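You operate a simulated robot arm through the tools that you are given. There is no shell and no other tool.

Carry out the task below with a simulated two-armed robot. There is one attempt and no reset: what you move stays moved.

## Task
Start the hood, then brush glue over the board on the joining jig.
Fine: fan on and flap open before the pot is opened; lid and brush go back; leave the hood running. Set down upright: glue brush.

Only the result counts: the job must be done as asked and must still hold three seconds after the hand-in. Knocking over, shifting, dropping, spilling or breaking anything else fails it. A push-on lid holds only when it is set on centred and level and pressed home; a screw cap is set on level and turned clockwise until tight.

## Robot
Two 7-joint arms with fingered hands on one trunk that stands fixed in place. Base frame: the origin is at the foot of the trunk, x ahead of it, y to its left, z up; the work surface is at about z = 78. Lengths are in cm, angles in rad, forces in N, time in s.
The left shoulder is at [3.2, 18.5, 127.6], the right one opposite. With the tool pointing down near the work surface each hand reaches from about 10 to 76 cm from the base axis, measured 20 degrees to its own side. Payload 4 kg a hand.
The tool frame of a hand sits at the grasp point between the pads (the TCP): z along the fingers, y along the line on which they close. The tips reach 2.6 cm beyond it. The gripper opens to 13.2 cm; its body begins 7.3 cm behind the TCP. The gripper is a hand of 3 fingers: y runs from the thumb to the fingers, the wrist lies at [0, 0, -22.4] in the tool frame, and closing takes about 1.5 s.
Orientation is told as [roll, pitch, yaw] about the base's x, y, z axes, in that order, counted from this pose: with the fingers straight down and closing along the base's y, the tool's x points along the base's -x, its y along +y and its z along -z.

## Interface
- The arms move only by the tool arm_command. It takes "left_deltas", "right_deltas" or both (then of equal length, played together; a hand with none holds still); each is a list of rows, each a list of 6 numbers: the shift along the tool's x, y, z in mm, then the turn, a rotation vector about the tool's x, y, z in rad. In form: [[tx, ty, tz, wx, wy, wz], ...]. A call has 1 to 20 rows; each row shifts and turns the commanded pose from where the row before left it, along the tool's axes as they then stand. "left_grip" and "right_grip" are, for a hand that has rows, the opening in per cent of the stroke, from 0 (shut) to 100 (fully open), set as the call begins (left out, the last holds). Each row takes 0.2 s and may step no farther than 5 cm and 0.15 rad from the row before; otherwise, or with a gripper value out of range, the whole call is refused. A pose out of reach is approached as far as the arm can. The call stops where the force on the tool passes 60 N (or 10 N more than at its start, if that is more) or the arm is blocked; 0.2 s more then pass. Each finger travels about 7.2 cm/s and halts on what it meets, pressing with about 21 N; the grip force reading is that of the motor and also rises with nothing between the fingers. The clock runs only during rows and for 0.2 s after the last one: add rows that do not move to give the fingers time. It gives the time, the measured TCP pose, the force on the tool (base axes), the opening and the grip force at its end, in the units of the frame above (readings bear some noise), with the torque about the TCP (base axes, N m) and any sound that the robot's microphone picked up.
- Cameras (640 x 400 px; columns grow to the right, rows downward): "scene" is now at [10.8, 4.77, 153.37]; the picture's right is [0.53, -0.85, -0.03], its down [-0.28, -0.14, -0.95] and it looks along [0.80, 0.51, -0.31] (base axes); focal length 214 px, centre (320, 200). "left" rides on the left gripper at [-6.2, 0.3, -9.2] in its tool frame; the picture's right is [-0.05, -1.00, 0.00], its down [0.83, -0.04, -0.56] and it looks along [0.55, -0.03, 0.83] (tool axes); focal length 230 px, centre (320, 200). "right" rides on the right gripper at [6.2, 0.3, -9.2] in its tool frame; the picture's right is [-0.05, 1.00, 0.00], its down [-0.83, -0.04, -0.56] and it looks along [-0.55, -0.03, 0.83] (tool axes); focal length 230 px, centre (320, 200). There is no depth. A picture from a camera that has moved, and an enlarged one, comes with that camera's place and axes in the base frame and with its lens.
- grab_frame(camera): a new picture of that camera. The clock stands still meanwhile.
- slide_trunk(by): moves the trunk up (or, below 0, down) by that many cm; the arms and the scene camera ride with it, the base frame stays. It gives what a move gives, with no picture.
- curl_fingers(finger1, finger2, thumb_bend, hand): sets how far each is bent, from 0 (flat) to 1 (curled in); at 0.3 the hand is open as for a grip, at 0.7 the pads meet at the TCP. One left out holds its place. A second passes; each finger stops where it meets its share of the squeeze, and holds until it gets a number again. A gripper value or a shape takes the hand back. It gives what a move gives, with no picture; readings hold the bend of each and the force on the fingers (four entries, about 0 where the hand has none), thumb and palm.
- hand_shape(shape, hand): the hand has 3 fingers and takes this shape, open, in about a second: jaw (thumb against the fingers, like two jaws); tri (thumb and two fingers); tip (a fingertip pinch); poke (one finger out to press); point (the index stretched); flat (the hand flat); cup (the hand cupped); fist (a fist). The gripper value then closes the fingers along that shape, each until it touches; the sizes above hold for jaw. It gives what a move gives, with no picture.
- turn_head(pan, tilt): turns the head with the scene camera to pan (to the left, within 1.501 rad either way) and tilt (down, from -0.506 to 1.204), counted from straight ahead of the robot (the tilt from the chest, where the trunk bows). It gives what a move gives.
- enlarge(camera, box): a new picture of the part [left, top, right, bottom] of that camera's present view, enlarged. The clock stands still meanwhile.
- job_done(): hands the job in; it is judged then, once.

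Places have to be worked out from the pictures, the camera data and where the tool is seen. Open the grippers and draw the arms clear of the work before you hand the job in, unless the task says otherwise.

The tools are called after ">>>" as a command line: name --argument value ..., lists and objects as JSON in quotes. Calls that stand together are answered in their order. arm_command: Moves the arms, as the interface text tells. Its arguments: {"type":"object","properties":{"left_deltas":{"type":"array","items":{"type":"array","items":{"type":"number"}}},"left_grip":{"type":"number"},"right_deltas":{"type":"array","items":{"type":"array","items":{"type":"number"}}},"right_grip":{"type":"number"}},"required":[]} The other tools are called the same way: slide_trunk (by) moves the trunk up or down; hand_shape (shape, hand) gives the hand a shape; curl_fingers (finger1, finger2, thumb_bend, hand) moves the fingers one by one; turn_head (pan, tilt) turns the head that bears the scene camera; grab_frame (camera) takes a picture; enlarge (camera, box) takes an enlarged picture of a part of a camera's view; job_done () hands the job in.

At the start:

```text
t: 0.0
left_position: [36.79, 40.25, 152.2]
left_tcp_rot: [0.001, 0.001, 0.0]
left_wrist_force: [0.5, 0.4, -0.2]
left_moment: [0.03, -0.01, 0.01]
left_finger_gap: 13.17
left_gripper_force: 0.1
left_shape: jaw
left_bend: [0.3, 0.3, 0.3]
left_finger forces: [0.0, 0.0, 0.0, 0.0, 0.0, 0.0]
right_position: [41.05, 5.54, 151.11]
right_tcp_rot: [0.0, 0.0, 0.002]
right_wrist_force: [0.6, -0.2, -0.4]
right_moment: [0.01, 0.0, 0.0]
right_finger_gap: 13.16
right_gripper_force: 0.0
right_shape: jaw
right_bend: [0.3, 0.3, 0.3]
right_finger forces: [0.1, 0.0, 0.0, 0.1, 0.0, 0.1]
trunk travel left (down, up): [-30.4, 15.7]
head pan, tilt (commanded): [0.56, 0.257]
```

scene: 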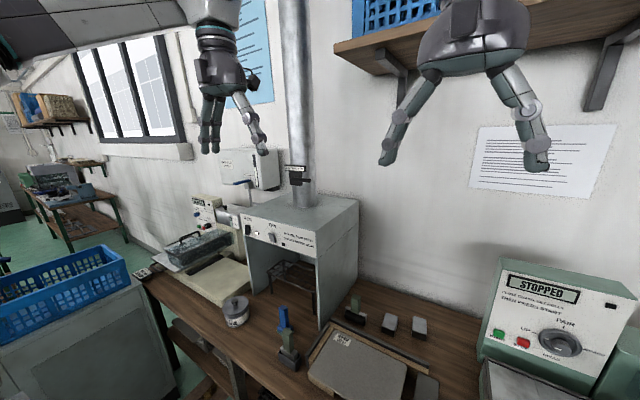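
right: 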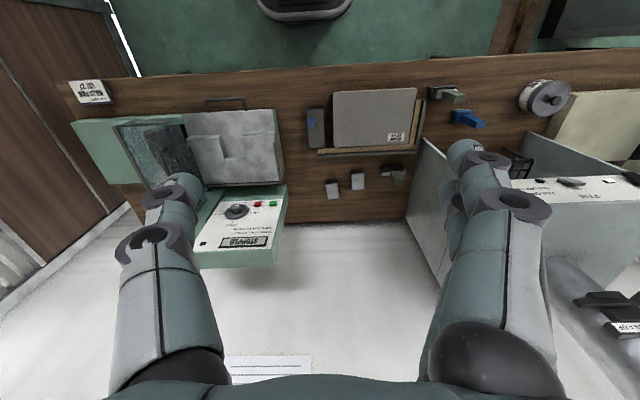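
left: 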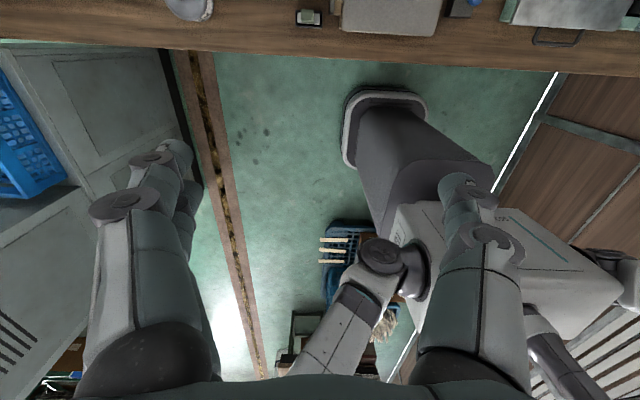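

I start by looking closely at the scene: the hood with its switch panel, the duct with a flap lever, the pot, the brush and the jig board.

>>> enlarge --camera "scene" --box '[220, 140, 380, 260]'

>>> enlarge --camera "scene" --box '[200, 260, 460, 400]'

>>> enlarge --camera "right" --box '[290, 70, 640, 230]'

```text
3.33 times, centred on (300, 200) of scene
camera zoom: at [10.8, 4.77, 153.37], right [0.53, -0.85, -0.03], down [-0.28, -0.14, -0.95], along [0.8, 0.51, -0.31], focal length 715 px, centre (387, 200)
```

zoom: 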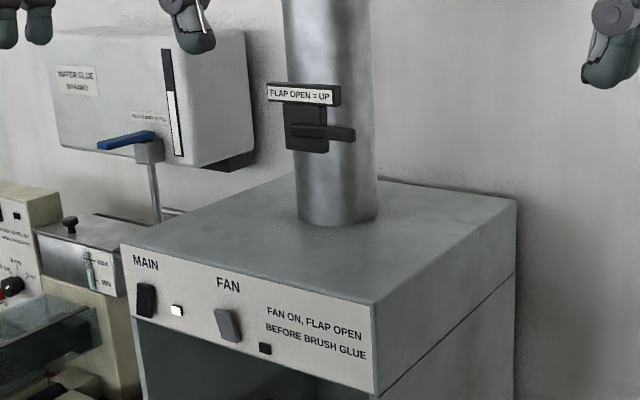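

```text
2.46 times, centred on (330, 330) of scene
camera zoom: at [10.8, 4.77, 153.37], right [0.53, -0.85, -0.03], down [-0.28, -0.14, -0.95], along [0.8, 0.51, -0.31], focal length 528 px, centre (295, -120)
```

zoom: 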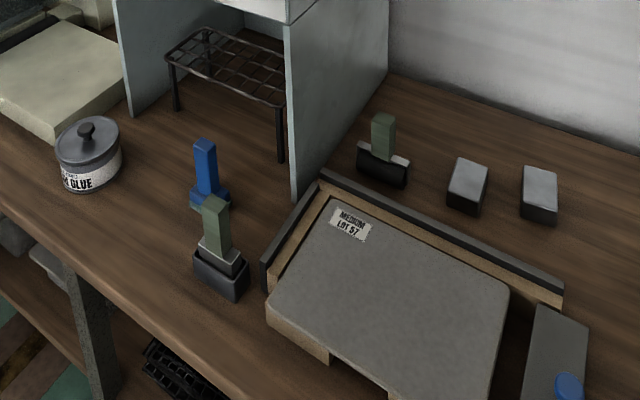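

```text
1.83 times, centred on (465, 150) of right
camera zoom: at [34.85, 5.87, 160.25], right [0.05, 1.0, 0.0], down [0.83, -0.04, 0.56], along [0.55, -0.03, -0.83], focal length 421 px, centre (55, 291)
```

zoom: 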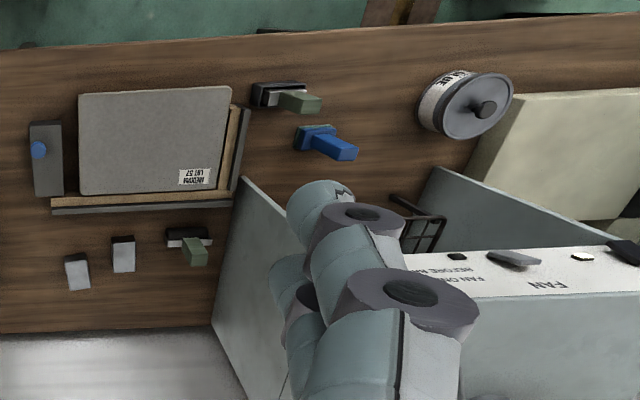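

I zoom further onto the labels: hood panel, flap, the wall papers, brushes and the pot.

>>> enlarge --camera "scene" --box '[245, 195, 325, 255]'

>>> enlarge --camera "scene" --box '[280, 155, 320, 185]'

>>> enlarge --camera "scene" --box '[460, 115, 620, 215]'

>>> enlarge --camera "scene" --box '[205, 280, 325, 370]'

>>> enlarge --camera "scene" --box '[330, 285, 450, 375]'

>>> enlarge --camera "scene" --box '[215, 0, 295, 110]'

```text
6.67 times, centred on (285, 225) of scene
camera zoom: at [10.8, 4.77, 153.37], right [0.53, -0.85, -0.03], down [-0.28, -0.14, -0.95], along [0.8, 0.51, -0.31], focal length 1430 px, centre (553, 33)
```

zoom: 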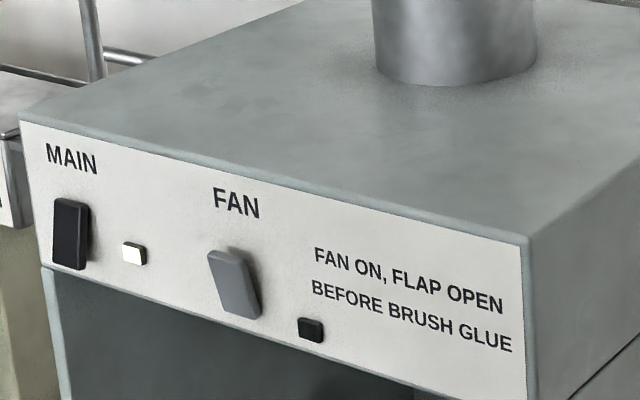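

```text
13.33 times, centred on (300, 170) of scene
camera zoom: at [10.8, 4.77, 153.37], right [0.53, -0.85, -0.03], down [-0.28, -0.14, -0.95], along [0.8, 0.51, -0.31], focal length 2860 px, centre (587, 600)
```

zoom: 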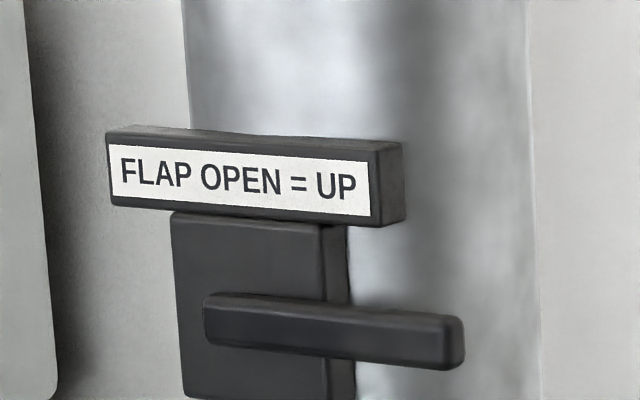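

```text
4.00 times, centred on (540, 165) of scene
camera zoom: at [10.8, 4.77, 153.37], right [0.53, -0.85, -0.03], down [-0.28, -0.14, -0.95], along [0.8, 0.51, -0.31], focal length 858 px, centre (-560, 340)
```

zoom: 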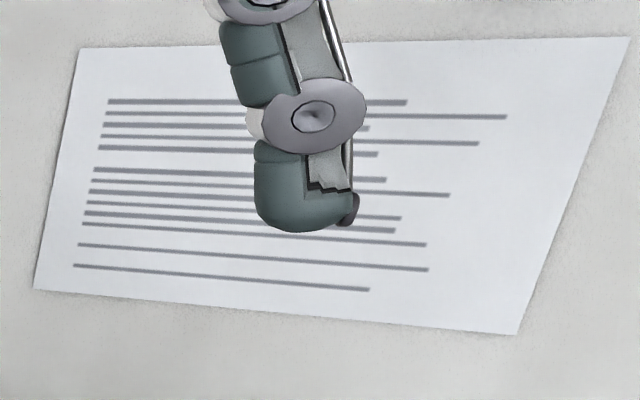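

```text
4.44 times, centred on (265, 325) of scene
camera zoom: at [10.8, 4.77, 153.37], right [0.53, -0.85, -0.03], down [-0.28, -0.14, -0.95], along [0.8, 0.51, -0.31], focal length 953 px, centre (564, -356)
```

zoom: 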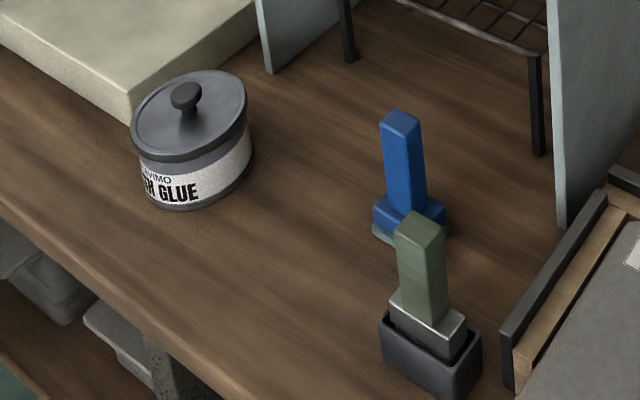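

```text
4.44 times, centred on (390, 330) of scene
camera zoom: at [10.8, 4.77, 153.37], right [0.53, -0.85, -0.03], down [-0.28, -0.14, -0.95], along [0.8, 0.51, -0.31], focal length 953 px, centre (9, -378)
```

zoom: 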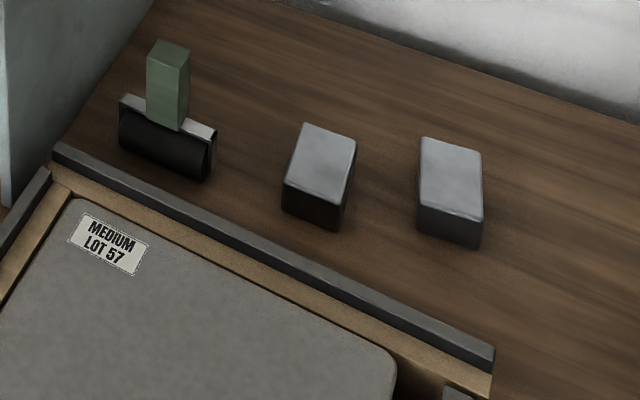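

```text
3.64 times, centred on (255, 55) of scene
camera zoom: at [10.8, 4.77, 153.37], right [0.53, -0.85, -0.03], down [-0.28, -0.14, -0.95], along [0.8, 0.51, -0.31], focal length 780 px, centre (556, 727)
```

zoom: 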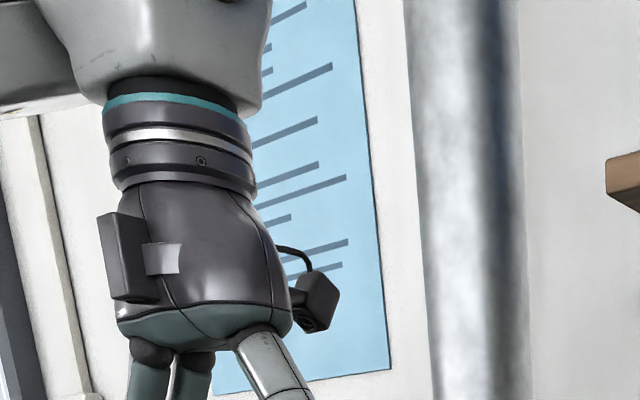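

The hood panel shows MAIN lit and FAN unlit; the flap lever sits horizontal. I take tighter views of the brush candidates, the fan rocker and the pot.

>>> enlarge --camera "scene" --box '[266, 300, 314, 376]'

>>> enlarge --camera "scene" --box '[338, 285, 386, 330]'

>>> enlarge --camera "scene" --box '[250, 205, 302, 247]'

>>> enlarge --camera "scene" --box '[214, 285, 260, 335]'

>>> enlarge --camera "right" --box '[420, 80, 500, 140]'

>>> enlarge --camera "right" --box '[500, 160, 640, 340]'

```text
5.26 times, centred on (290, 338) of scene
camera zoom: at [10.8, 4.77, 153.37], right [0.53, -0.85, -0.03], down [-0.28, -0.14, -0.95], along [0.8, 0.51, -0.31], focal length 1129 px, centre (478, -526)
```

zoom: 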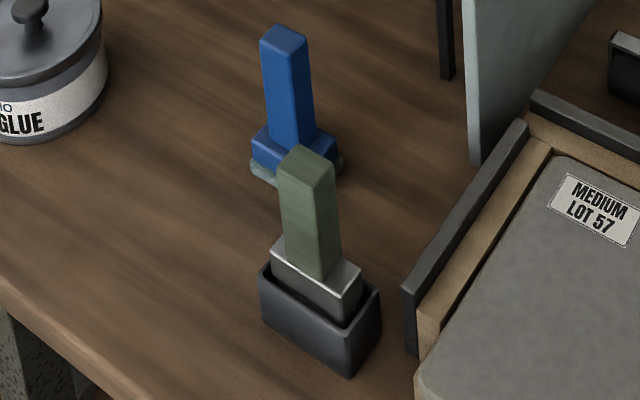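

```text
8.89 times, centred on (362, 308) of scene
camera zoom: at [10.8, 4.77, 153.37], right [0.53, -0.85, -0.03], down [-0.28, -0.14, -0.95], along [0.8, 0.51, -0.31], focal length 1906 px, centre (-53, -756)
```

zoom: 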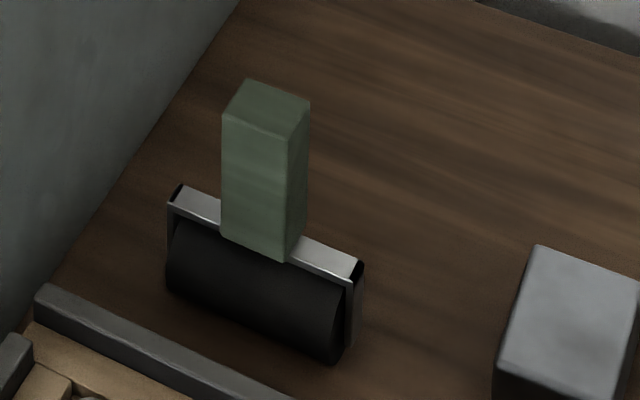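

```text
9.52 times, centred on (276, 226) of scene
camera zoom: at [10.8, 4.77, 153.37], right [0.53, -0.85, -0.03], down [-0.28, -0.14, -0.95], along [0.8, 0.51, -0.31], focal length 2043 px, centre (739, -48)
```

zoom: 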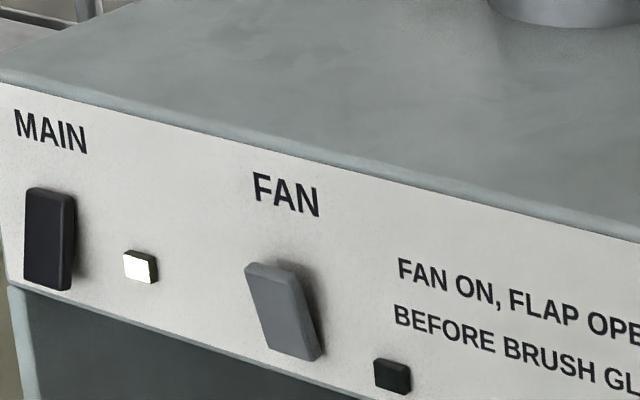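

```text
8.00 times, centred on (237, 310) of scene
camera zoom: at [10.8, 4.77, 153.37], right [0.53, -0.85, -0.03], down [-0.28, -0.14, -0.95], along [0.8, 0.51, -0.31], focal length 1716 px, centre (984, -680)
```

zoom: 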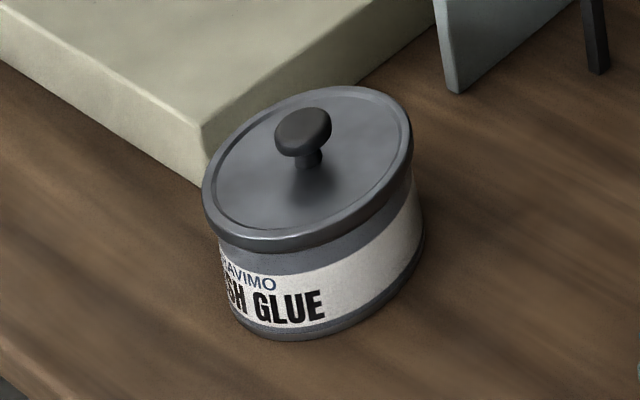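

```text
6.67 times, centred on (460, 110) of right
camera zoom: at [34.85, 5.87, 160.25], right [0.05, 1.0, 0.0], down [0.83, -0.04, 0.56], along [0.55, -0.03, -0.83], focal length 1534 px, centre (-613, 800)
```

zoom: 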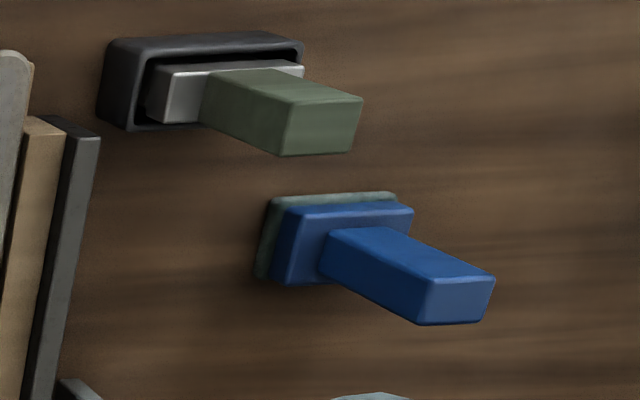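

```text
2.22 times, centred on (570, 250) of right
camera zoom: at [34.85, 5.87, 160.25], right [0.05, 1.0, 0.0], down [0.83, -0.04, 0.56], along [0.55, -0.03, -0.83], focal length 511 px, centre (-236, 89)
```

zoom: 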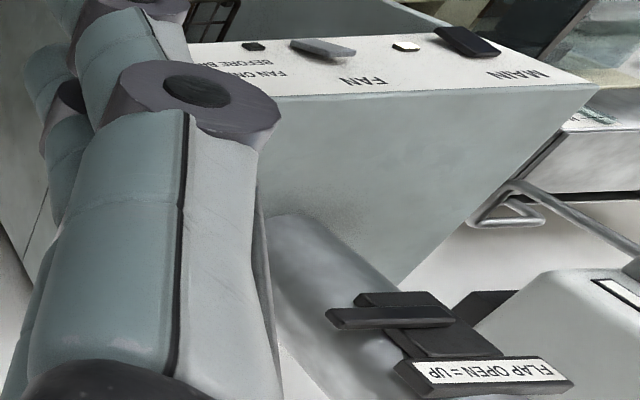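

The glue brush is the green-handled one standing in the dark trough (about x 49, y 43.5); the rear green one is a roller, the blue one something else. I shape the left hand to poke and turn it to point forward for the fan rocker.

>>> hand_shape --shape "poke" --hand "left"

>>> arm_command --left_deltas '[[0, 0, 0, 0, -0.15, 0], [0, 0, 0, 0, -0.15, 0], [0, 0, 0, 0, -0.15, 0], [0, 0, 0, 0, -0.15, 0], [0, 0, 0, 0, -0.15, 0], [0, 0, 0, 0, -0.15, 0], [0, 0, 0, 0, -0.15, 0], [0, 0, 0, 0, -0.15, 0], [0, 0, 0, 0, -0.15, 0], [0, 0, 0, 0, -0.15, 0], [0, 0, 0, 0, -0.0708, 0]]'

```text
t: 0.9
left_position: [36.86, 40.35, 152.14]
left_tcp_rot: [0.0, 0.001, 0.001]
left_wrist_force: [-0.3, 0.5, -0.9]
left_moment: [0.02, 0.01, -0.02]
left_finger_gap: 0.0
left_gripper_force: 0.0
left_shape: poke
left_bend: [1.0, 1.0, 0.45]
left_finger forces: [0.0, 0.0, 0.0, 0.1, 0.1, 0.0]
right_position: [40.87, 5.63, 151.04]
right_tcp_rot: [0.001, -0.001, 0.0]
right_wrist_force: [0.2, -0.2, -0.1]
right_moment: [0.04, -0.01, 0.02]
right_finger_gap: 13.17
right_gripper_force: 0.1
right_shape: jaw
right_bend: [0.3, 0.3, 0.3]
right_finger forces: [0.0, 0.1, 0.1, 0.1, 0.1, 0.1]
trunk travel left (down, up): [-30.4, 15.7]
head pan, tilt (commanded): [0.56, 0.257]
```

```text
t: 3.3
left_position: [37.04, 40.37, 152.03]
left_tcp_rot: [-0.54, -1.569, 0.541]
left_wrist_force: [-0.8, 0.2, -0.1]
left_moment: [0.0, 0.0, -0.02]
left_finger_gap: 0.0
left_gripper_force: 0.1
left_shape: poke
left_bend: [1.0, 1.0, 0.45]
left_finger forces: [0.0, 0.0, 0.1, 0.1, 0.0, 0.1]
right_position: [41.29, 5.57, 150.9]
right_tcp_rot: [0.0, 0.0, -0.001]
right_wrist_force: [0.0, 0.9, -0.6]
right_moment: [0.0, 0.01, -0.03]
right_finger_gap: 13.17
right_gripper_force: 0.0
right_shape: jaw
right_bend: [0.3, 0.3, 0.3]
right_finger forces: [0.1, 0.1, 0.0, 0.0, 0.0, 0.0]
trunk travel left (down, up): [-30.4, 15.7]
head pan, tilt (commanded): [0.56, 0.257]
```

The hand now points forward. I look at it and at the hood.

>>> grab_frame --camera "left"

>>> grab_frame --camera "scene"

```text
taken
camera left: at [27.97, 40.69, 158.1], right [0.0, -1.0, 0.05], down [-0.56, -0.04, -0.83], along [0.83, -0.03, -0.56], focal length 230 px, centre (320, 200)
```

left: 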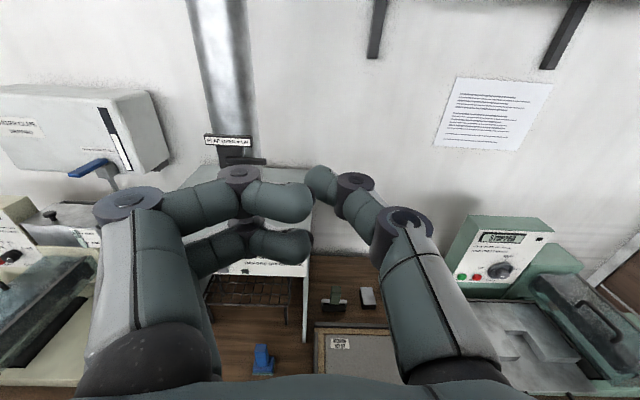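

```text
taken
camera scene: at [11.06, 4.84, 153.34], right [0.53, -0.85, -0.04], down [-0.28, -0.14, -0.95], along [0.8, 0.51, -0.31], focal length 214 px, centre (320, 200)
```

scene: 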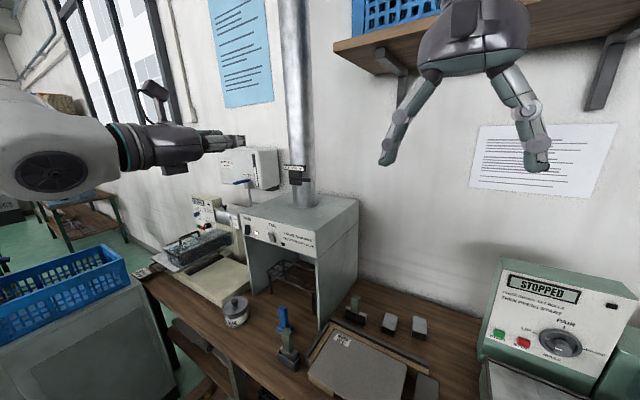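

In "poke" both fingers are curled and the thumb leads. I try "point" to see which gives a cleaner forward tip.

>>> enlarge --camera "left" --box '[220, 120, 420, 280]'

>>> hand_shape --shape "point" --hand "left"

>>> grab_frame --camera "left"

>>> enlarge --camera "scene" --box '[80, 70, 320, 220]'

```text
2.50 times, centred on (320, 200) of left
camera zoom: at [27.97, 40.69, 158.1], right [0.0, -1.0, 0.05], down [-0.56, -0.04, -0.83], along [0.83, -0.03, -0.56], focal length 575 px, centre (320, 200)
```

zoom: 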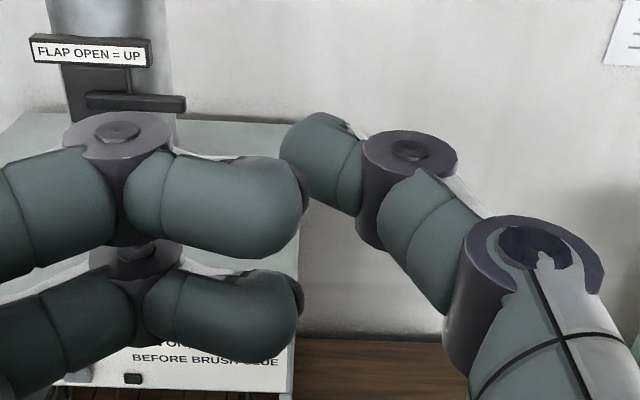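

```text
t: 4.2
left_position: [36.77, 40.34, 152.21]
left_tcp_rot: [0.12, -1.572, -0.12]
left_wrist_force: [0.3, 0.5, -0.3]
left_moment: [0.01, 0.02, -0.04]
left_finger_gap: 0.0
left_gripper_force: 0.0
left_shape: point
left_bend: [0.24, 1.0, 0.48]
left_finger forces: [0.1, 0.0, 0.0, 0.0, 0.0, 0.0]
right_position: [40.96, 5.55, 151.03]
right_tcp_rot: [0.0, 0.002, 0.0]
right_wrist_force: [0.8, 0.7, -0.2]
right_moment: [0.02, 0.0, 0.01]
right_finger_gap: 13.2
right_gripper_force: 0.0
right_shape: jaw
right_bend: [0.3, 0.3, 0.3]
right_finger forces: [0.0, 0.1, 0.0, 0.0, 0.1, 0.1]
trunk travel left (down, up): [-30.4, 15.7]
head pan, tilt (commanded): [0.56, 0.257]
```

```text
taken
camera left: at [27.62, 40.62, 158.23], right [0.0, -1.0, 0.05], down [-0.56, -0.04, -0.83], along [0.83, -0.03, -0.55], focal length 230 px, centre (320, 200)
```

left: 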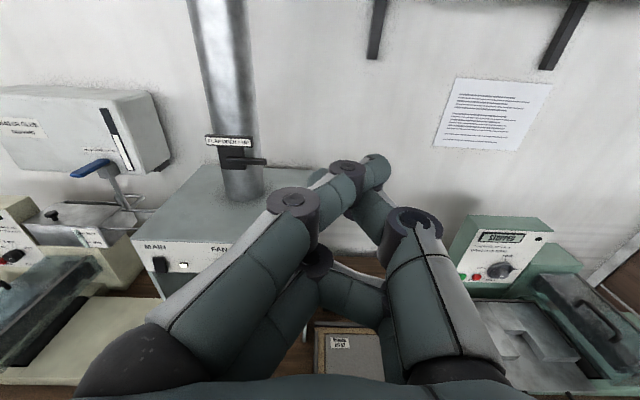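

```text
2.67 times, centred on (200, 145) of scene
camera zoom: at [10.74, 4.76, 153.38], right [0.53, -0.85, -0.03], down [-0.28, -0.14, -0.95], along [0.8, 0.51, -0.31], focal length 572 px, centre (640, 347)
```

zoom: 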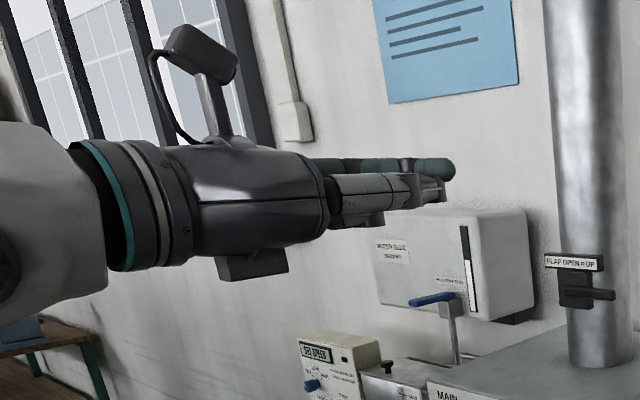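

In "poke" the thumb tip lies on the tool axis about 2.5 cm past the TCP, so poke is the better presser. I go back to poke and take a close view of the fan panel and flap from the left camera.

>>> hand_shape --shape "poke" --hand "left"

>>> arm_command --left_deltas '[[40, -30, 0, 0, 0, 0], [40, -30, 0, 0, 0, 0], [40, -30, 0, 0, 0, 0], [40, -30, 0, 0, 0, 0], [0, 0, 0, 0, 0, 0]]'

>>> grab_frame --camera "left"

>>> grab_frame --camera "scene"

```text
t: 5.1
left_position: [36.9, 40.35, 152.18]
left_tcp_rot: [-0.074, -1.569, 0.076]
left_wrist_force: [-0.3, -0.5, 0.4]
left_moment: [-0.02, 0.04, -0.03]
left_finger_gap: 0.03
left_gripper_force: 0.0
left_shape: poke
left_bend: [0.96, 1.0, 1.0]
left_finger forces: [0.0, 0.0, 0.0, 0.0, 0.0, 0.0]
right_position: [41.07, 5.56, 150.99]
right_tcp_rot: [0.0, 0.0, 0.0]
right_wrist_force: [0.2, -0.5, 0.3]
right_moment: [0.02, -0.01, 0.03]
right_finger_gap: 13.21
right_gripper_force: 0.1
right_shape: jaw
right_bend: [0.3, 0.3, 0.3]
right_finger forces: [0.0, 0.0, 0.0, 0.1, 0.0, 0.1]
trunk travel left (down, up): [-30.4, 15.7]
head pan, tilt (commanded): [0.56, 0.257]
```

```text
t: 6.3
left_position: [36.86, 34.94, 144.82]
left_tcp_rot: [0.15, -1.572, -0.152]
left_wrist_force: [-0.2, -0.1, -0.8]
left_moment: [-0.04, 0.0, 0.02]
left_finger_gap: 0.0
left_gripper_force: 0.2
left_shape: poke
left_bend: [0.96, 1.0, 1.0]
left_finger forces: [0.1, 0.0, 0.0, 0.0, 0.0, 0.0]
left hand out of reach, approached as far as the arm can: row 2, 3, 4
right_position: [41.06, 5.42, 151.04]
right_tcp_rot: [0.001, 0.0, 0.001]
right_wrist_force: [0.9, 0.1, -0.1]
right_moment: [0.0, 0.01, 0.02]
right_finger_gap: 13.18
right_gripper_force: 0.0
right_shape: jaw
right_bend: [0.3, 0.3, 0.3]
right_finger forces: [0.1, 0.0, 0.0, 0.0, 0.0, 0.1]
trunk travel left (down, up): [-30.4, 15.7]
head pan, tilt (commanded): [0.56, 0.257]
```

```text
taken
camera left: at [27.75, 35.3, 150.95], right [0.0, -1.0, 0.05], down [-0.56, -0.04, -0.83], along [0.83, -0.03, -0.56], focal length 230 px, centre (320, 200)
```

left: 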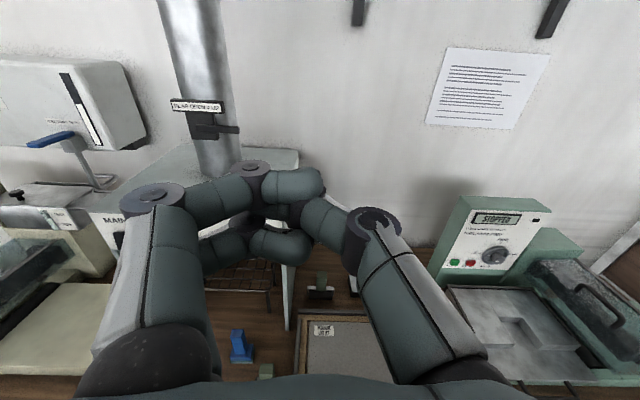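

```text
taken
camera scene: at [10.81, 4.74, 153.37], right [0.53, -0.85, -0.03], down [-0.28, -0.13, -0.95], along [0.8, 0.51, -0.31], focal length 214 px, centre (320, 200)
```

scene: 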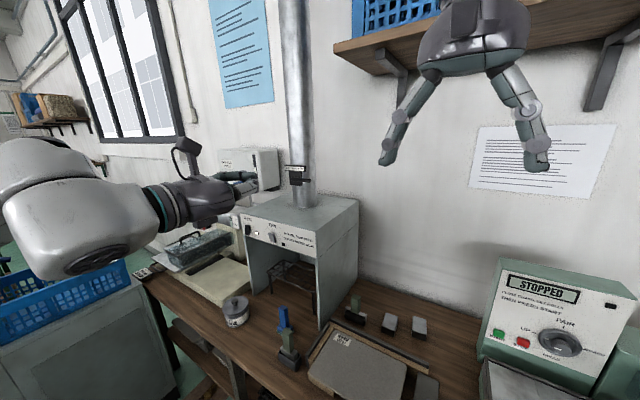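

The second "poke" left the thumb curled in behind the fingers. I open the fingers and set them one by one: fingers curled, thumb out.

>>> curl_fingers --hand "left" --finger1 0.3 --finger2 0.3 --thumb_bend 0.3

>>> curl_fingers --hand "left" --finger1 1.0 --finger2 1.0 --thumb_bend 0.5

>>> arm_command --left_deltas '[[0, 30, 40, 0, 0, 0], [0, 30, 40, 0, 0, 0], [30, 30, 0, 0, 0, 0], [30, 30, 0, 0, 0, 0], [0, 0, 0, 0, 0, 0]]'

>>> grab_frame --camera "left"

>>> grab_frame --camera "scene"

```text
t: 7.3
left_position: [36.85, 34.91, 144.9]
left_tcp_rot: [0.045, -1.569, -0.045]
left_wrist_force: [-0.1, 0.5, 0.4]
left_moment: [0.0, -0.03, 0.01]
left_finger_gap: 0.79
left_gripper_force: 0.0
left_shape: fingers
left_bend: [0.43, 0.3, 0.48]
left_finger forces: [0.1, 0.0, 0.1, 0.1, 0.1, 0.0]
right_position: [41.0, 5.64, 151.07]
right_tcp_rot: [-0.001, 0.0, 0.0]
right_wrist_force: [0.1, -0.2, 0.5]
right_moment: [0.01, -0.01, 0.0]
right_finger_gap: 13.18
right_gripper_force: 0.1
right_shape: jaw
right_bend: [0.3, 0.3, 0.3]
right_finger forces: [0.0, 0.1, 0.0, 0.1, 0.1, 0.0]
trunk travel left (down, up): [-30.4, 15.7]
head pan, tilt (commanded): [0.56, 0.257]
```

```text
t: 8.3
left_position: [36.87, 35.16, 145.05]
left_tcp_rot: [-0.095, -1.569, 0.094]
left_wrist_force: [-0.4, 0.7, 0.5]
left_moment: [0.0, 0.01, 0.0]
left_finger_gap: 4.41
left_gripper_force: 0.1
left_shape: fingers
left_bend: [1.0, 1.0, 0.5]
left_finger forces: [0.0, 0.0, 0.1, 0.0, 0.0, 0.0]
right_position: [40.93, 5.54, 151.07]
right_tcp_rot: [0.001, -0.001, 0.001]
right_wrist_force: [0.3, 0.3, 0.1]
right_moment: [0.01, 0.01, 0.02]
right_finger_gap: 13.21
right_gripper_force: 0.1
right_shape: jaw
right_bend: [0.3, 0.3, 0.3]
right_finger forces: [0.1, 0.0, 0.0, 0.1, 0.1, 0.0]
trunk travel left (down, up): [-30.4, 15.7]
head pan, tilt (commanded): [0.56, 0.257]
```

```text
t: 9.5
left_position: [44.93, 46.96, 139.06]
left_tcp_rot: [-0.032, -1.57, 0.032]
left_wrist_force: [0.5, -0.1, -0.5]
left_moment: [-0.03, 0.01, -0.01]
left_finger_gap: 4.41
left_gripper_force: 0.0
left_shape: fingers
left_bend: [1.0, 1.0, 0.5]
left_finger forces: [0.1, 0.1, 0.0, 0.1, 0.1, 0.0]
right_position: [41.2, 5.62, 151.03]
right_tcp_rot: [0.0, 0.002, -0.001]
right_wrist_force: [0.0, 0.9, 0.2]
right_moment: [-0.02, 0.02, -0.01]
right_finger_gap: 13.2
right_gripper_force: 0.0
right_shape: jaw
right_bend: [0.3, 0.3, 0.3]
right_finger forces: [0.0, 0.0, 0.0, 0.0, 0.0, 0.1]
trunk travel left (down, up): [-30.4, 15.7]
head pan, tilt (commanded): [0.56, 0.257]
```

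```text
taken
camera left: at [35.78, 47.35, 145.06], right [0.0, -1.0, 0.05], down [-0.56, -0.04, -0.83], along [0.83, -0.03, -0.56], focal length 230 px, centre (320, 200)
```

left: 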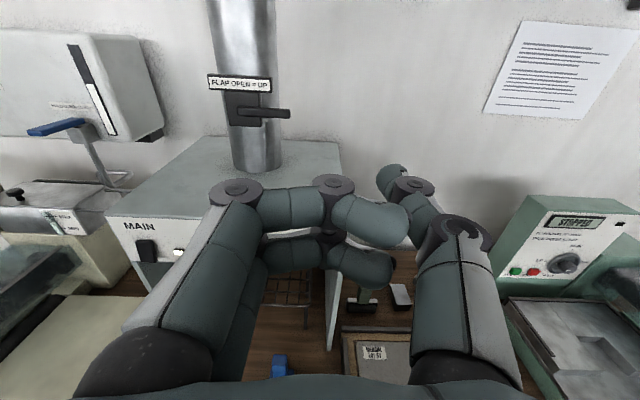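

```text
taken
camera scene: at [10.95, 4.77, 153.36], right [0.53, -0.85, -0.04], down [-0.28, -0.14, -0.95], along [0.8, 0.51, -0.31], focal length 214 px, centre (320, 200)
```

scene: 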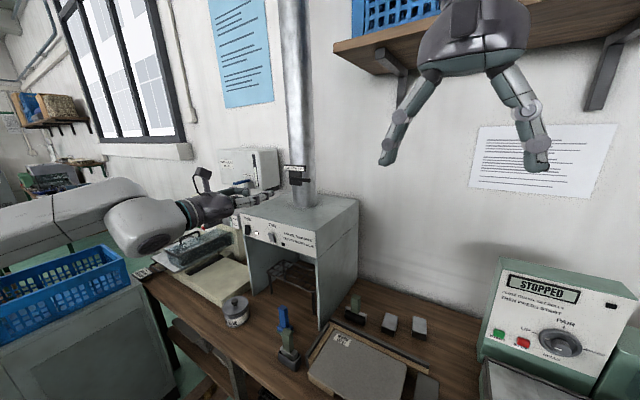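

The thumb now leads: I judge its tip at about tool (0, -3.9, +3.5) cm. The fan rocker I place at about (63, 60.4, 114.5), with its upper half standing out (MAIN, lit, has its upper half pushed in), so I bring the thumb in front of the rocker's upper half, still short of it.

>>> arm_command --left_deltas '[[46, 35, 6, 0, 0, 0], [46, 35, 6, 0, 0, 0], [46, 35, 6, 0, 0, 0], [46, 34, 6, 0, 0, 0], [46, 34, 6, 0, 0, 0], [0, 0, 0, 0, 0, 0]]'

>>> grab_frame --camera "left"

>>> enlarge --camera "scene" --box '[200, 190, 320, 265]'

```text
refused: row 1 steps farther than a row can; nothing moved
```

```text
taken
camera left: at [35.78, 47.35, 145.06], right [0.0, -1.0, 0.05], down [-0.56, -0.04, -0.83], along [0.83, -0.03, -0.56], focal length 230 px, centre (320, 200)
```

left: 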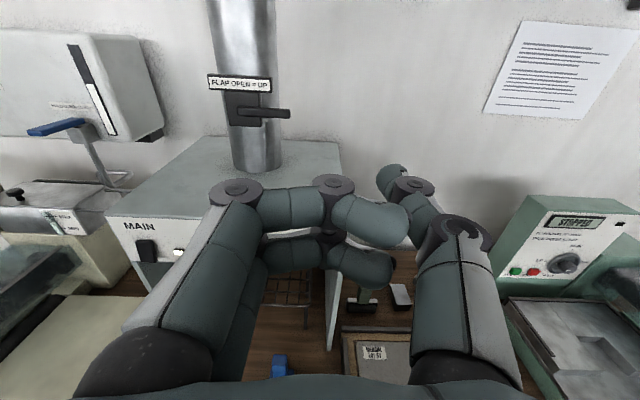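

```text
5.33 times, centred on (260, 228) of scene
camera zoom: at [10.95, 4.77, 153.36], right [0.53, -0.85, -0.04], down [-0.28, -0.14, -0.95], along [0.8, 0.51, -0.31], focal length 1144 px, centre (640, 53)
```

zoom: 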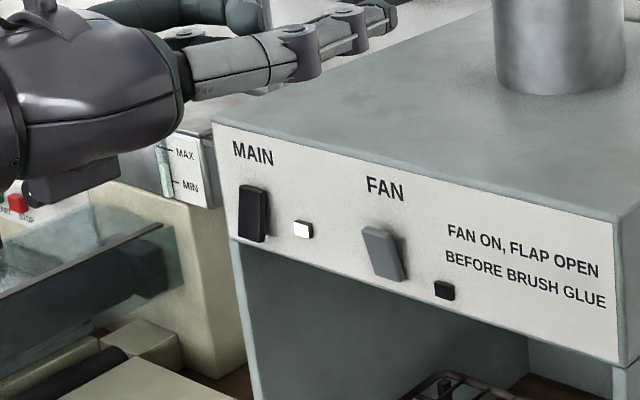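

The step was too long, and cross-checking both views puts the thumb tip at TCP + (4.0, -4.05, -0.2) base. I move in shorter steps to place the tip in front of the rocker's upper half.

>>> arm_command --left_deltas '[[32, 24, 5, 0, 0, 0], [32, 24, 5, 0, 0, 0], [32, 24, 5, 0, 0, 0], [32, 24, 5, 0, 0, 0], [32, 24, 5, 0, 0, 0], [33, 24, 5, 0, 0, 0], [33, 24, 10, 0, 0, 0], [0, 0, 0, 0, 0, 0]]'

>>> grab_frame --camera "left"

>>> enlarge --camera "scene" --box '[200, 190, 320, 265]'

```text
t: 11.3
left_position: [48.57, 63.71, 116.55]
left_tcp_rot: [1.595, -1.569, -1.594]
left_wrist_force: [1.1, 0.1, 0.3]
left_moment: [0.01, 0.03, 0.0]
left_finger_gap: 4.42
left_gripper_force: 0.0
left_shape: fingers
left_bend: [1.0, 1.0, 0.5]
left_finger forces: [0.0, 0.0, 0.0, 0.1, 0.1, 0.1]
right_position: [40.95, 5.52, 151.08]
right_tcp_rot: [0.0, -0.001, -0.001]
right_wrist_force: [-0.4, -0.6, 0.0]
right_moment: [0.01, 0.01, 0.01]
right_finger_gap: 13.19
right_gripper_force: 0.1
right_shape: jaw
right_bend: [0.3, 0.3, 0.3]
right_finger forces: [0.1, 0.0, 0.1, 0.0, 0.0, 0.0]
trunk travel left (down, up): [-30.4, 15.7]
head pan, tilt (commanded): [0.56, 0.257]
```

```text
taken
camera left: at [39.4, 64.06, 122.52], right [0.0, -1.0, 0.05], down [-0.56, -0.04, -0.83], along [0.83, -0.03, -0.55], focal length 230 px, centre (320, 200)
```

left: 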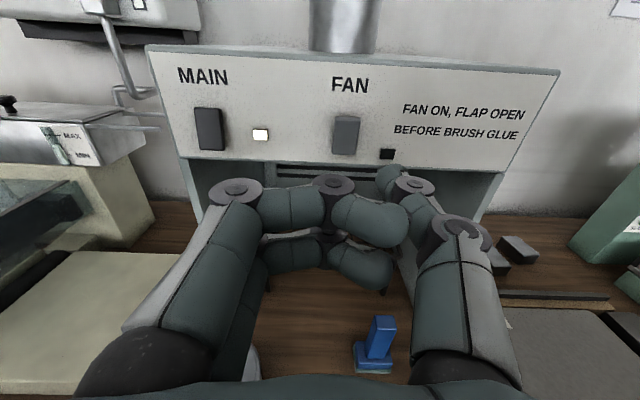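

```text
5.33 times, centred on (260, 228) of scene
camera zoom: at [10.74, 4.72, 153.38], right [0.53, -0.85, -0.03], down [-0.28, -0.13, -0.95], along [0.8, 0.51, -0.31], focal length 1144 px, centre (640, 53)
```

zoom: 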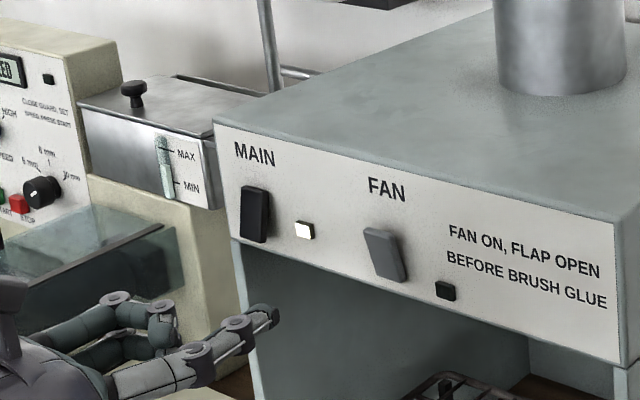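

Refined from the new view: rocker centre about (63.3, 61.0, 114.7). I shift 1.3 cm to the left and 0.5 down, then advance near to contact.

>>> arm_command --left_deltas '[[5, 13, 0, 0, 0, 0], [0, 0, 30, 0, 0, 0], [0, 0, 30, 0, 0, 0], [0, 0, 15, 0, 0, 0], [0, 0, 0, 0, 0, 0]]'

>>> enlarge --camera "left" --box '[240, 60, 440, 220]'

>>> enlarge --camera "scene" --box '[230, 195, 310, 255]'

```text
t: 12.5
left_position: [56.26, 65.17, 115.79]
left_tcp_rot: [0.364, -1.569, -0.363]
left_wrist_force: [0.4, 0.3, 0.2]
left_moment: [-0.01, 0.01, 0.04]
left_finger_gap: 4.42
left_gripper_force: 0.0
left_shape: fingers
left_bend: [1.0, 1.0, 0.5]
left_finger forces: [0.1, 0.0, 0.0, 0.1, 0.0, 0.0]
right_position: [40.92, 5.67, 151.02]
right_tcp_rot: [0.001, -0.001, 0.0]
right_wrist_force: [0.0, 0.5, 0.3]
right_moment: [-0.02, 0.01, 0.03]
right_finger_gap: 13.19
right_gripper_force: 0.1
right_shape: jaw
right_bend: [0.3, 0.3, 0.3]
right_finger forces: [0.1, 0.0, 0.1, 0.1, 0.0, 0.0]
trunk travel left (down, up): [-30.4, 15.7]
head pan, tilt (commanded): [0.56, 0.257]
```

```text
2.50 times, centred on (340, 140) of left
camera zoom: at [47.06, 65.37, 121.9], right [0.0, -1.0, 0.05], down [-0.56, -0.04, -0.83], along [0.83, -0.03, -0.56], focal length 575 px, centre (270, 350)
```

zoom: 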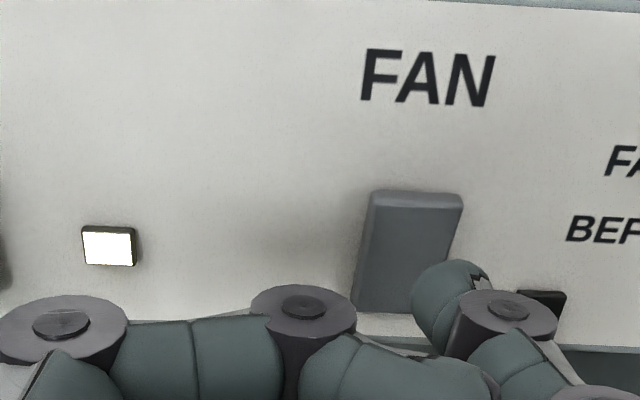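

```text
6.67 times, centred on (270, 225) of scene
camera zoom: at [10.77, 4.75, 153.38], right [0.53, -0.85, -0.03], down [-0.28, -0.14, -0.95], along [0.8, 0.51, -0.31], focal length 1430 px, centre (653, 33)
```

zoom: 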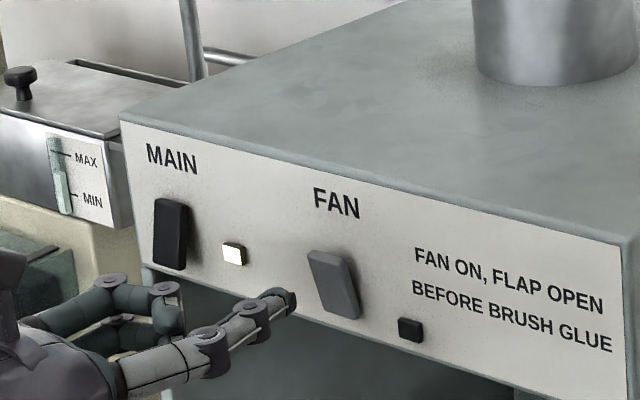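

The tip looks a little low against the rocker's upper half (rocker spans z about 112.5 to 116.7, y about 61). I raise by 0.8 cm and push forward in small steps.

>>> arm_command --left_deltas '[[-8, -3, 0, 0, 0, 0], [0, 0, 5, 0, 0, 0], [0, 0, 5, 0, 0, 0], [0, 0, 4, 0, 0, 0], [0, 0, 3, 0, 0, 0], [0, 0, 0, 0, 0, 0]]'

>>> enlarge --camera "left" --box '[240, 60, 440, 220]'

>>> enlarge --camera "scene" --box '[230, 195, 310, 255]'

```text
t: 13.9
left_position: [58.01, 64.7, 116.72]
left_tcp_rot: [-0.563, -1.57, 0.563]
left_wrist_force: [-0.3, 0.4, -0.5]
left_moment: [-0.02, -0.02, 0.02]
left_finger_gap: 4.45
left_gripper_force: 0.0
left_shape: fingers
left_bend: [1.0, 1.0, 0.5]
left_finger forces: [0.0, 0.1, 0.0, 0.0, 0.0, 0.1]
right_position: [40.97, 5.52, 151.11]
right_tcp_rot: [0.002, 0.001, -0.002]
right_wrist_force: [0.6, 0.4, 0.5]
right_moment: [0.0, 0.0, 0.02]
right_finger_gap: 13.19
right_gripper_force: 0.1
right_shape: jaw
right_bend: [0.3, 0.3, 0.3]
right_finger forces: [0.0, 0.0, 0.1, 0.1, 0.1, 0.1]
trunk travel left (down, up): [-30.4, 15.7]
head pan, tilt (commanded): [0.56, 0.257]
```

```text
2.50 times, centred on (340, 140) of left
camera zoom: at [48.85, 65.07, 122.73], right [0.0, -1.0, 0.05], down [-0.56, -0.04, -0.83], along [0.83, -0.03, -0.55], focal length 575 px, centre (270, 350)
```

zoom: 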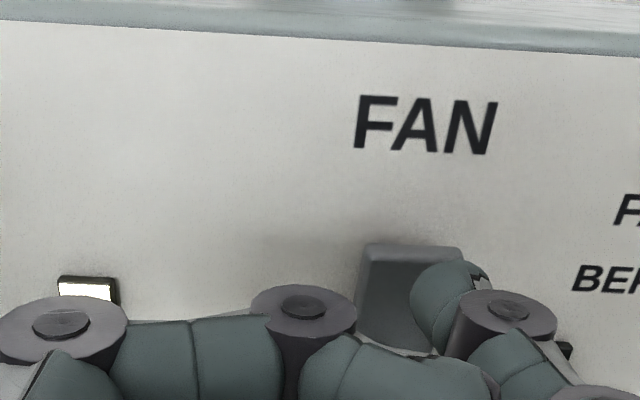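

```text
6.67 times, centred on (270, 225) of scene
camera zoom: at [10.8, 4.79, 153.37], right [0.53, -0.85, -0.03], down [-0.28, -0.14, -0.95], along [0.8, 0.51, -0.31], focal length 1430 px, centre (653, 33)
```

zoom: 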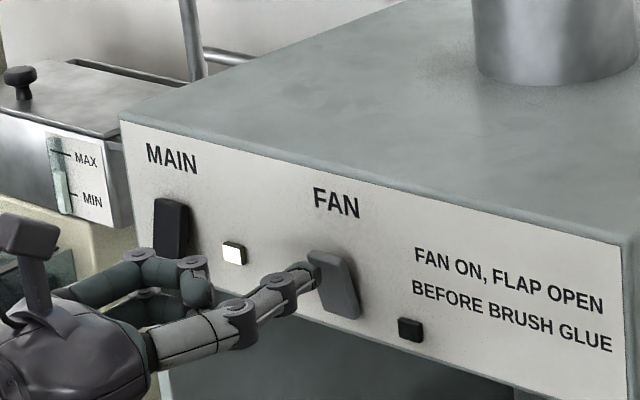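

The tip is right at the rocker's upper half with no force yet. I push on in small steps.

>>> arm_command --left_deltas '[[0, 0, 3, 0, 0, 0], [0, 0, 3, 0, 0, 0], [0, 0, 3, 0, 0, 0], [0, 0, 3, 0, 0, 0], [0, 0, 0, 0, 0, 0]]'

>>> enlarge --camera "scene" --box '[230, 195, 310, 255]'

```text
t: 15.1
left_position: [59.18, 64.82, 116.6]
left_tcp_rot: [-0.107, -1.57, 0.108]
left_wrist_force: [-0.7, -0.7, 0.3]
left_moment: [-0.05, -0.04, -0.04]
left_finger_gap: 4.44
left_gripper_force: 0.0
left_shape: fingers
left_bend: [1.0, 1.0, 0.5]
left_finger forces: [0.0, 0.0, 0.1, 0.0, 0.8, 0.0]
right_position: [41.05, 5.64, 151.05]
right_tcp_rot: [0.0, 0.001, 0.001]
right_wrist_force: [-1.1, -0.8, 0.1]
right_moment: [-0.02, 0.02, 0.01]
right_finger_gap: 13.19
right_gripper_force: 0.1
right_shape: jaw
right_bend: [0.3, 0.3, 0.3]
right_finger forces: [0.0, 0.0, 0.0, 0.1, 0.0, 0.0]
trunk travel left (down, up): [-30.4, 15.7]
head pan, tilt (commanded): [0.56, 0.257]
```

```text
6.67 times, centred on (270, 225) of scene
camera zoom: at [10.79, 4.78, 153.37], right [0.53, -0.85, -0.03], down [-0.28, -0.14, -0.95], along [0.8, 0.51, -0.31], focal length 1430 px, centre (653, 33)
```

zoom: 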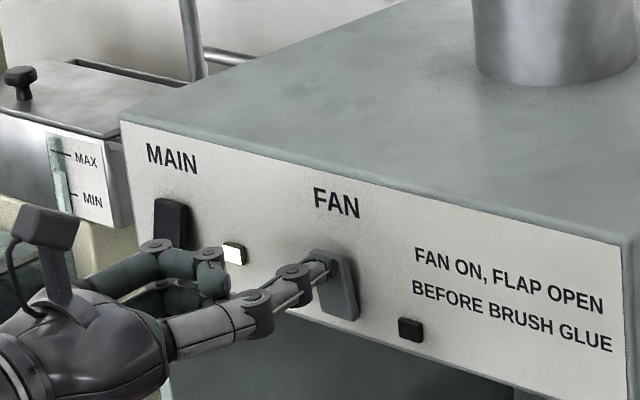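

Thumb force has begun (0.8 N) and the rocker is starting to tilt. I keep pushing.

>>> arm_command --left_deltas '[[0, 0, 3, 0, 0, 0], [0, 0, 3, 0, 0, 0], [0, 0, 3, 0, 0, 0], [0, 0, 3, 0, 0, 0], [0, 0, 0, 0, 0, 0]]'

>>> enlarge --camera "scene" --box '[230, 195, 310, 255]'

```text
t: 16.3
left_position: [59.76, 65.02, 116.84]
left_tcp_rot: [2.411, -1.57, -2.41]
left_wrist_force: [-38.4, 3.1, -2.9]
left_moment: [0.15, 0.34, -1.73]
left_finger_gap: 4.44
left_gripper_force: 18.5
left_shape: fingers
left_bend: [1.0, 1.0, 0.52]
left_finger forces: [0.0, 0.0, 0.1, 0.1, 36.7, 0.0]
right_position: [40.36, 5.74, 151.28]
right_tcp_rot: [-0.003, -0.005, 0.0]
right_wrist_force: [0.3, -0.2, 0.2]
right_moment: [0.01, 0.0, 0.0]
right_finger_gap: 13.2
right_gripper_force: 0.0
right_shape: jaw
right_bend: [0.3, 0.3, 0.3]
right_finger forces: [0.1, 0.1, 0.0, 0.0, 0.0, 0.0]
trunk travel left (down, up): [-30.4, 15.7]
head pan, tilt (commanded): [0.56, 0.257]
```

```text
6.67 times, centred on (270, 225) of scene
camera zoom: at [9.96, 4.91, 153.42], right [0.53, -0.85, -0.03], down [-0.27, -0.14, -0.95], along [0.8, 0.52, -0.3], focal length 1430 px, centre (653, 33)
```

zoom: 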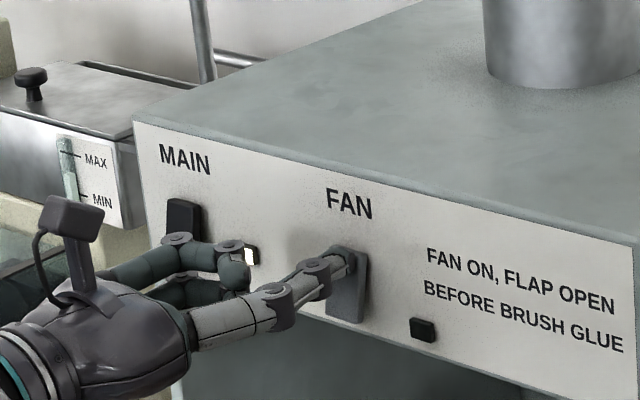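

Force is up at 38 N and the rocker has tipped. I back off and look at the fan lamp.

>>> arm_command --left_deltas '[[0, 0, -15, 0, 0, 0], [0, 0, -35, 0, 0, 0], [0, 0, -40, 0, 0, 0], [0, 0, 0, 0, 0, 0]]'

>>> enlarge --camera "scene" --box '[230, 195, 310, 255]'

>>> grab_frame --camera "left"

```text
t: 17.3
left_position: [51.71, 64.81, 116.7]
left_tcp_rot: [-0.312, -1.57, 0.311]
left_wrist_force: [0.9, -0.1, 0.3]
left_moment: [-0.01, -0.01, -0.02]
left_finger_gap: 4.44
left_gripper_force: 0.1
left_shape: fingers
left_bend: [1.0, 1.0, 0.5]
left_finger forces: [0.1, 0.0, 0.0, 0.2, 0.0, 0.0]
right_position: [41.35, 5.69, 151.03]
right_tcp_rot: [-0.001, 0.002, 0.001]
right_wrist_force: [0.2, -0.8, 0.7]
right_moment: [0.02, 0.02, -0.02]
right_finger_gap: 13.19
right_gripper_force: 0.0
right_shape: jaw
right_bend: [0.3, 0.3, 0.3]
right_finger forces: [0.1, 0.0, 0.0, 0.1, 0.0, 0.0]
trunk travel left (down, up): [-30.4, 15.7]
head pan, tilt (commanded): [0.56, 0.257]
```

```text
6.67 times, centred on (270, 225) of scene
camera zoom: at [11.09, 4.79, 153.34], right [0.53, -0.85, -0.04], down [-0.28, -0.14, -0.95], along [0.8, 0.51, -0.31], focal length 1430 px, centre (653, 33)
```

zoom: 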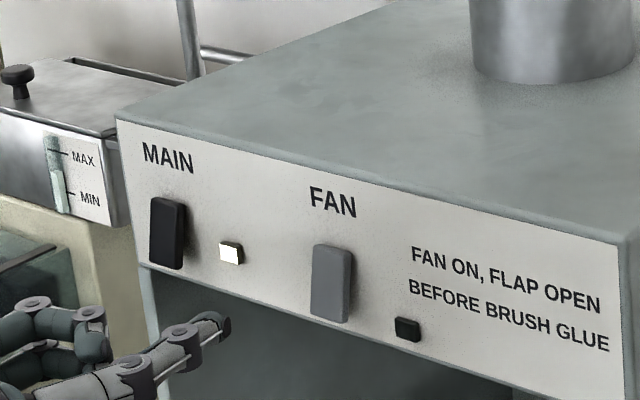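

```text
taken
camera left: at [42.51, 65.11, 122.7], right [0.0, -1.0, 0.05], down [-0.56, -0.04, -0.83], along [0.83, -0.03, -0.56], focal length 230 px, centre (320, 200)
```

left: 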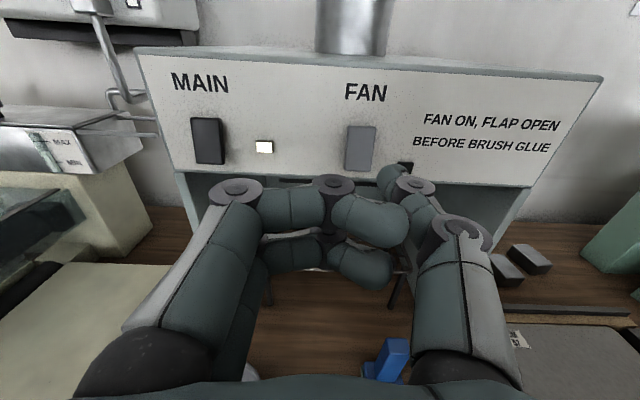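

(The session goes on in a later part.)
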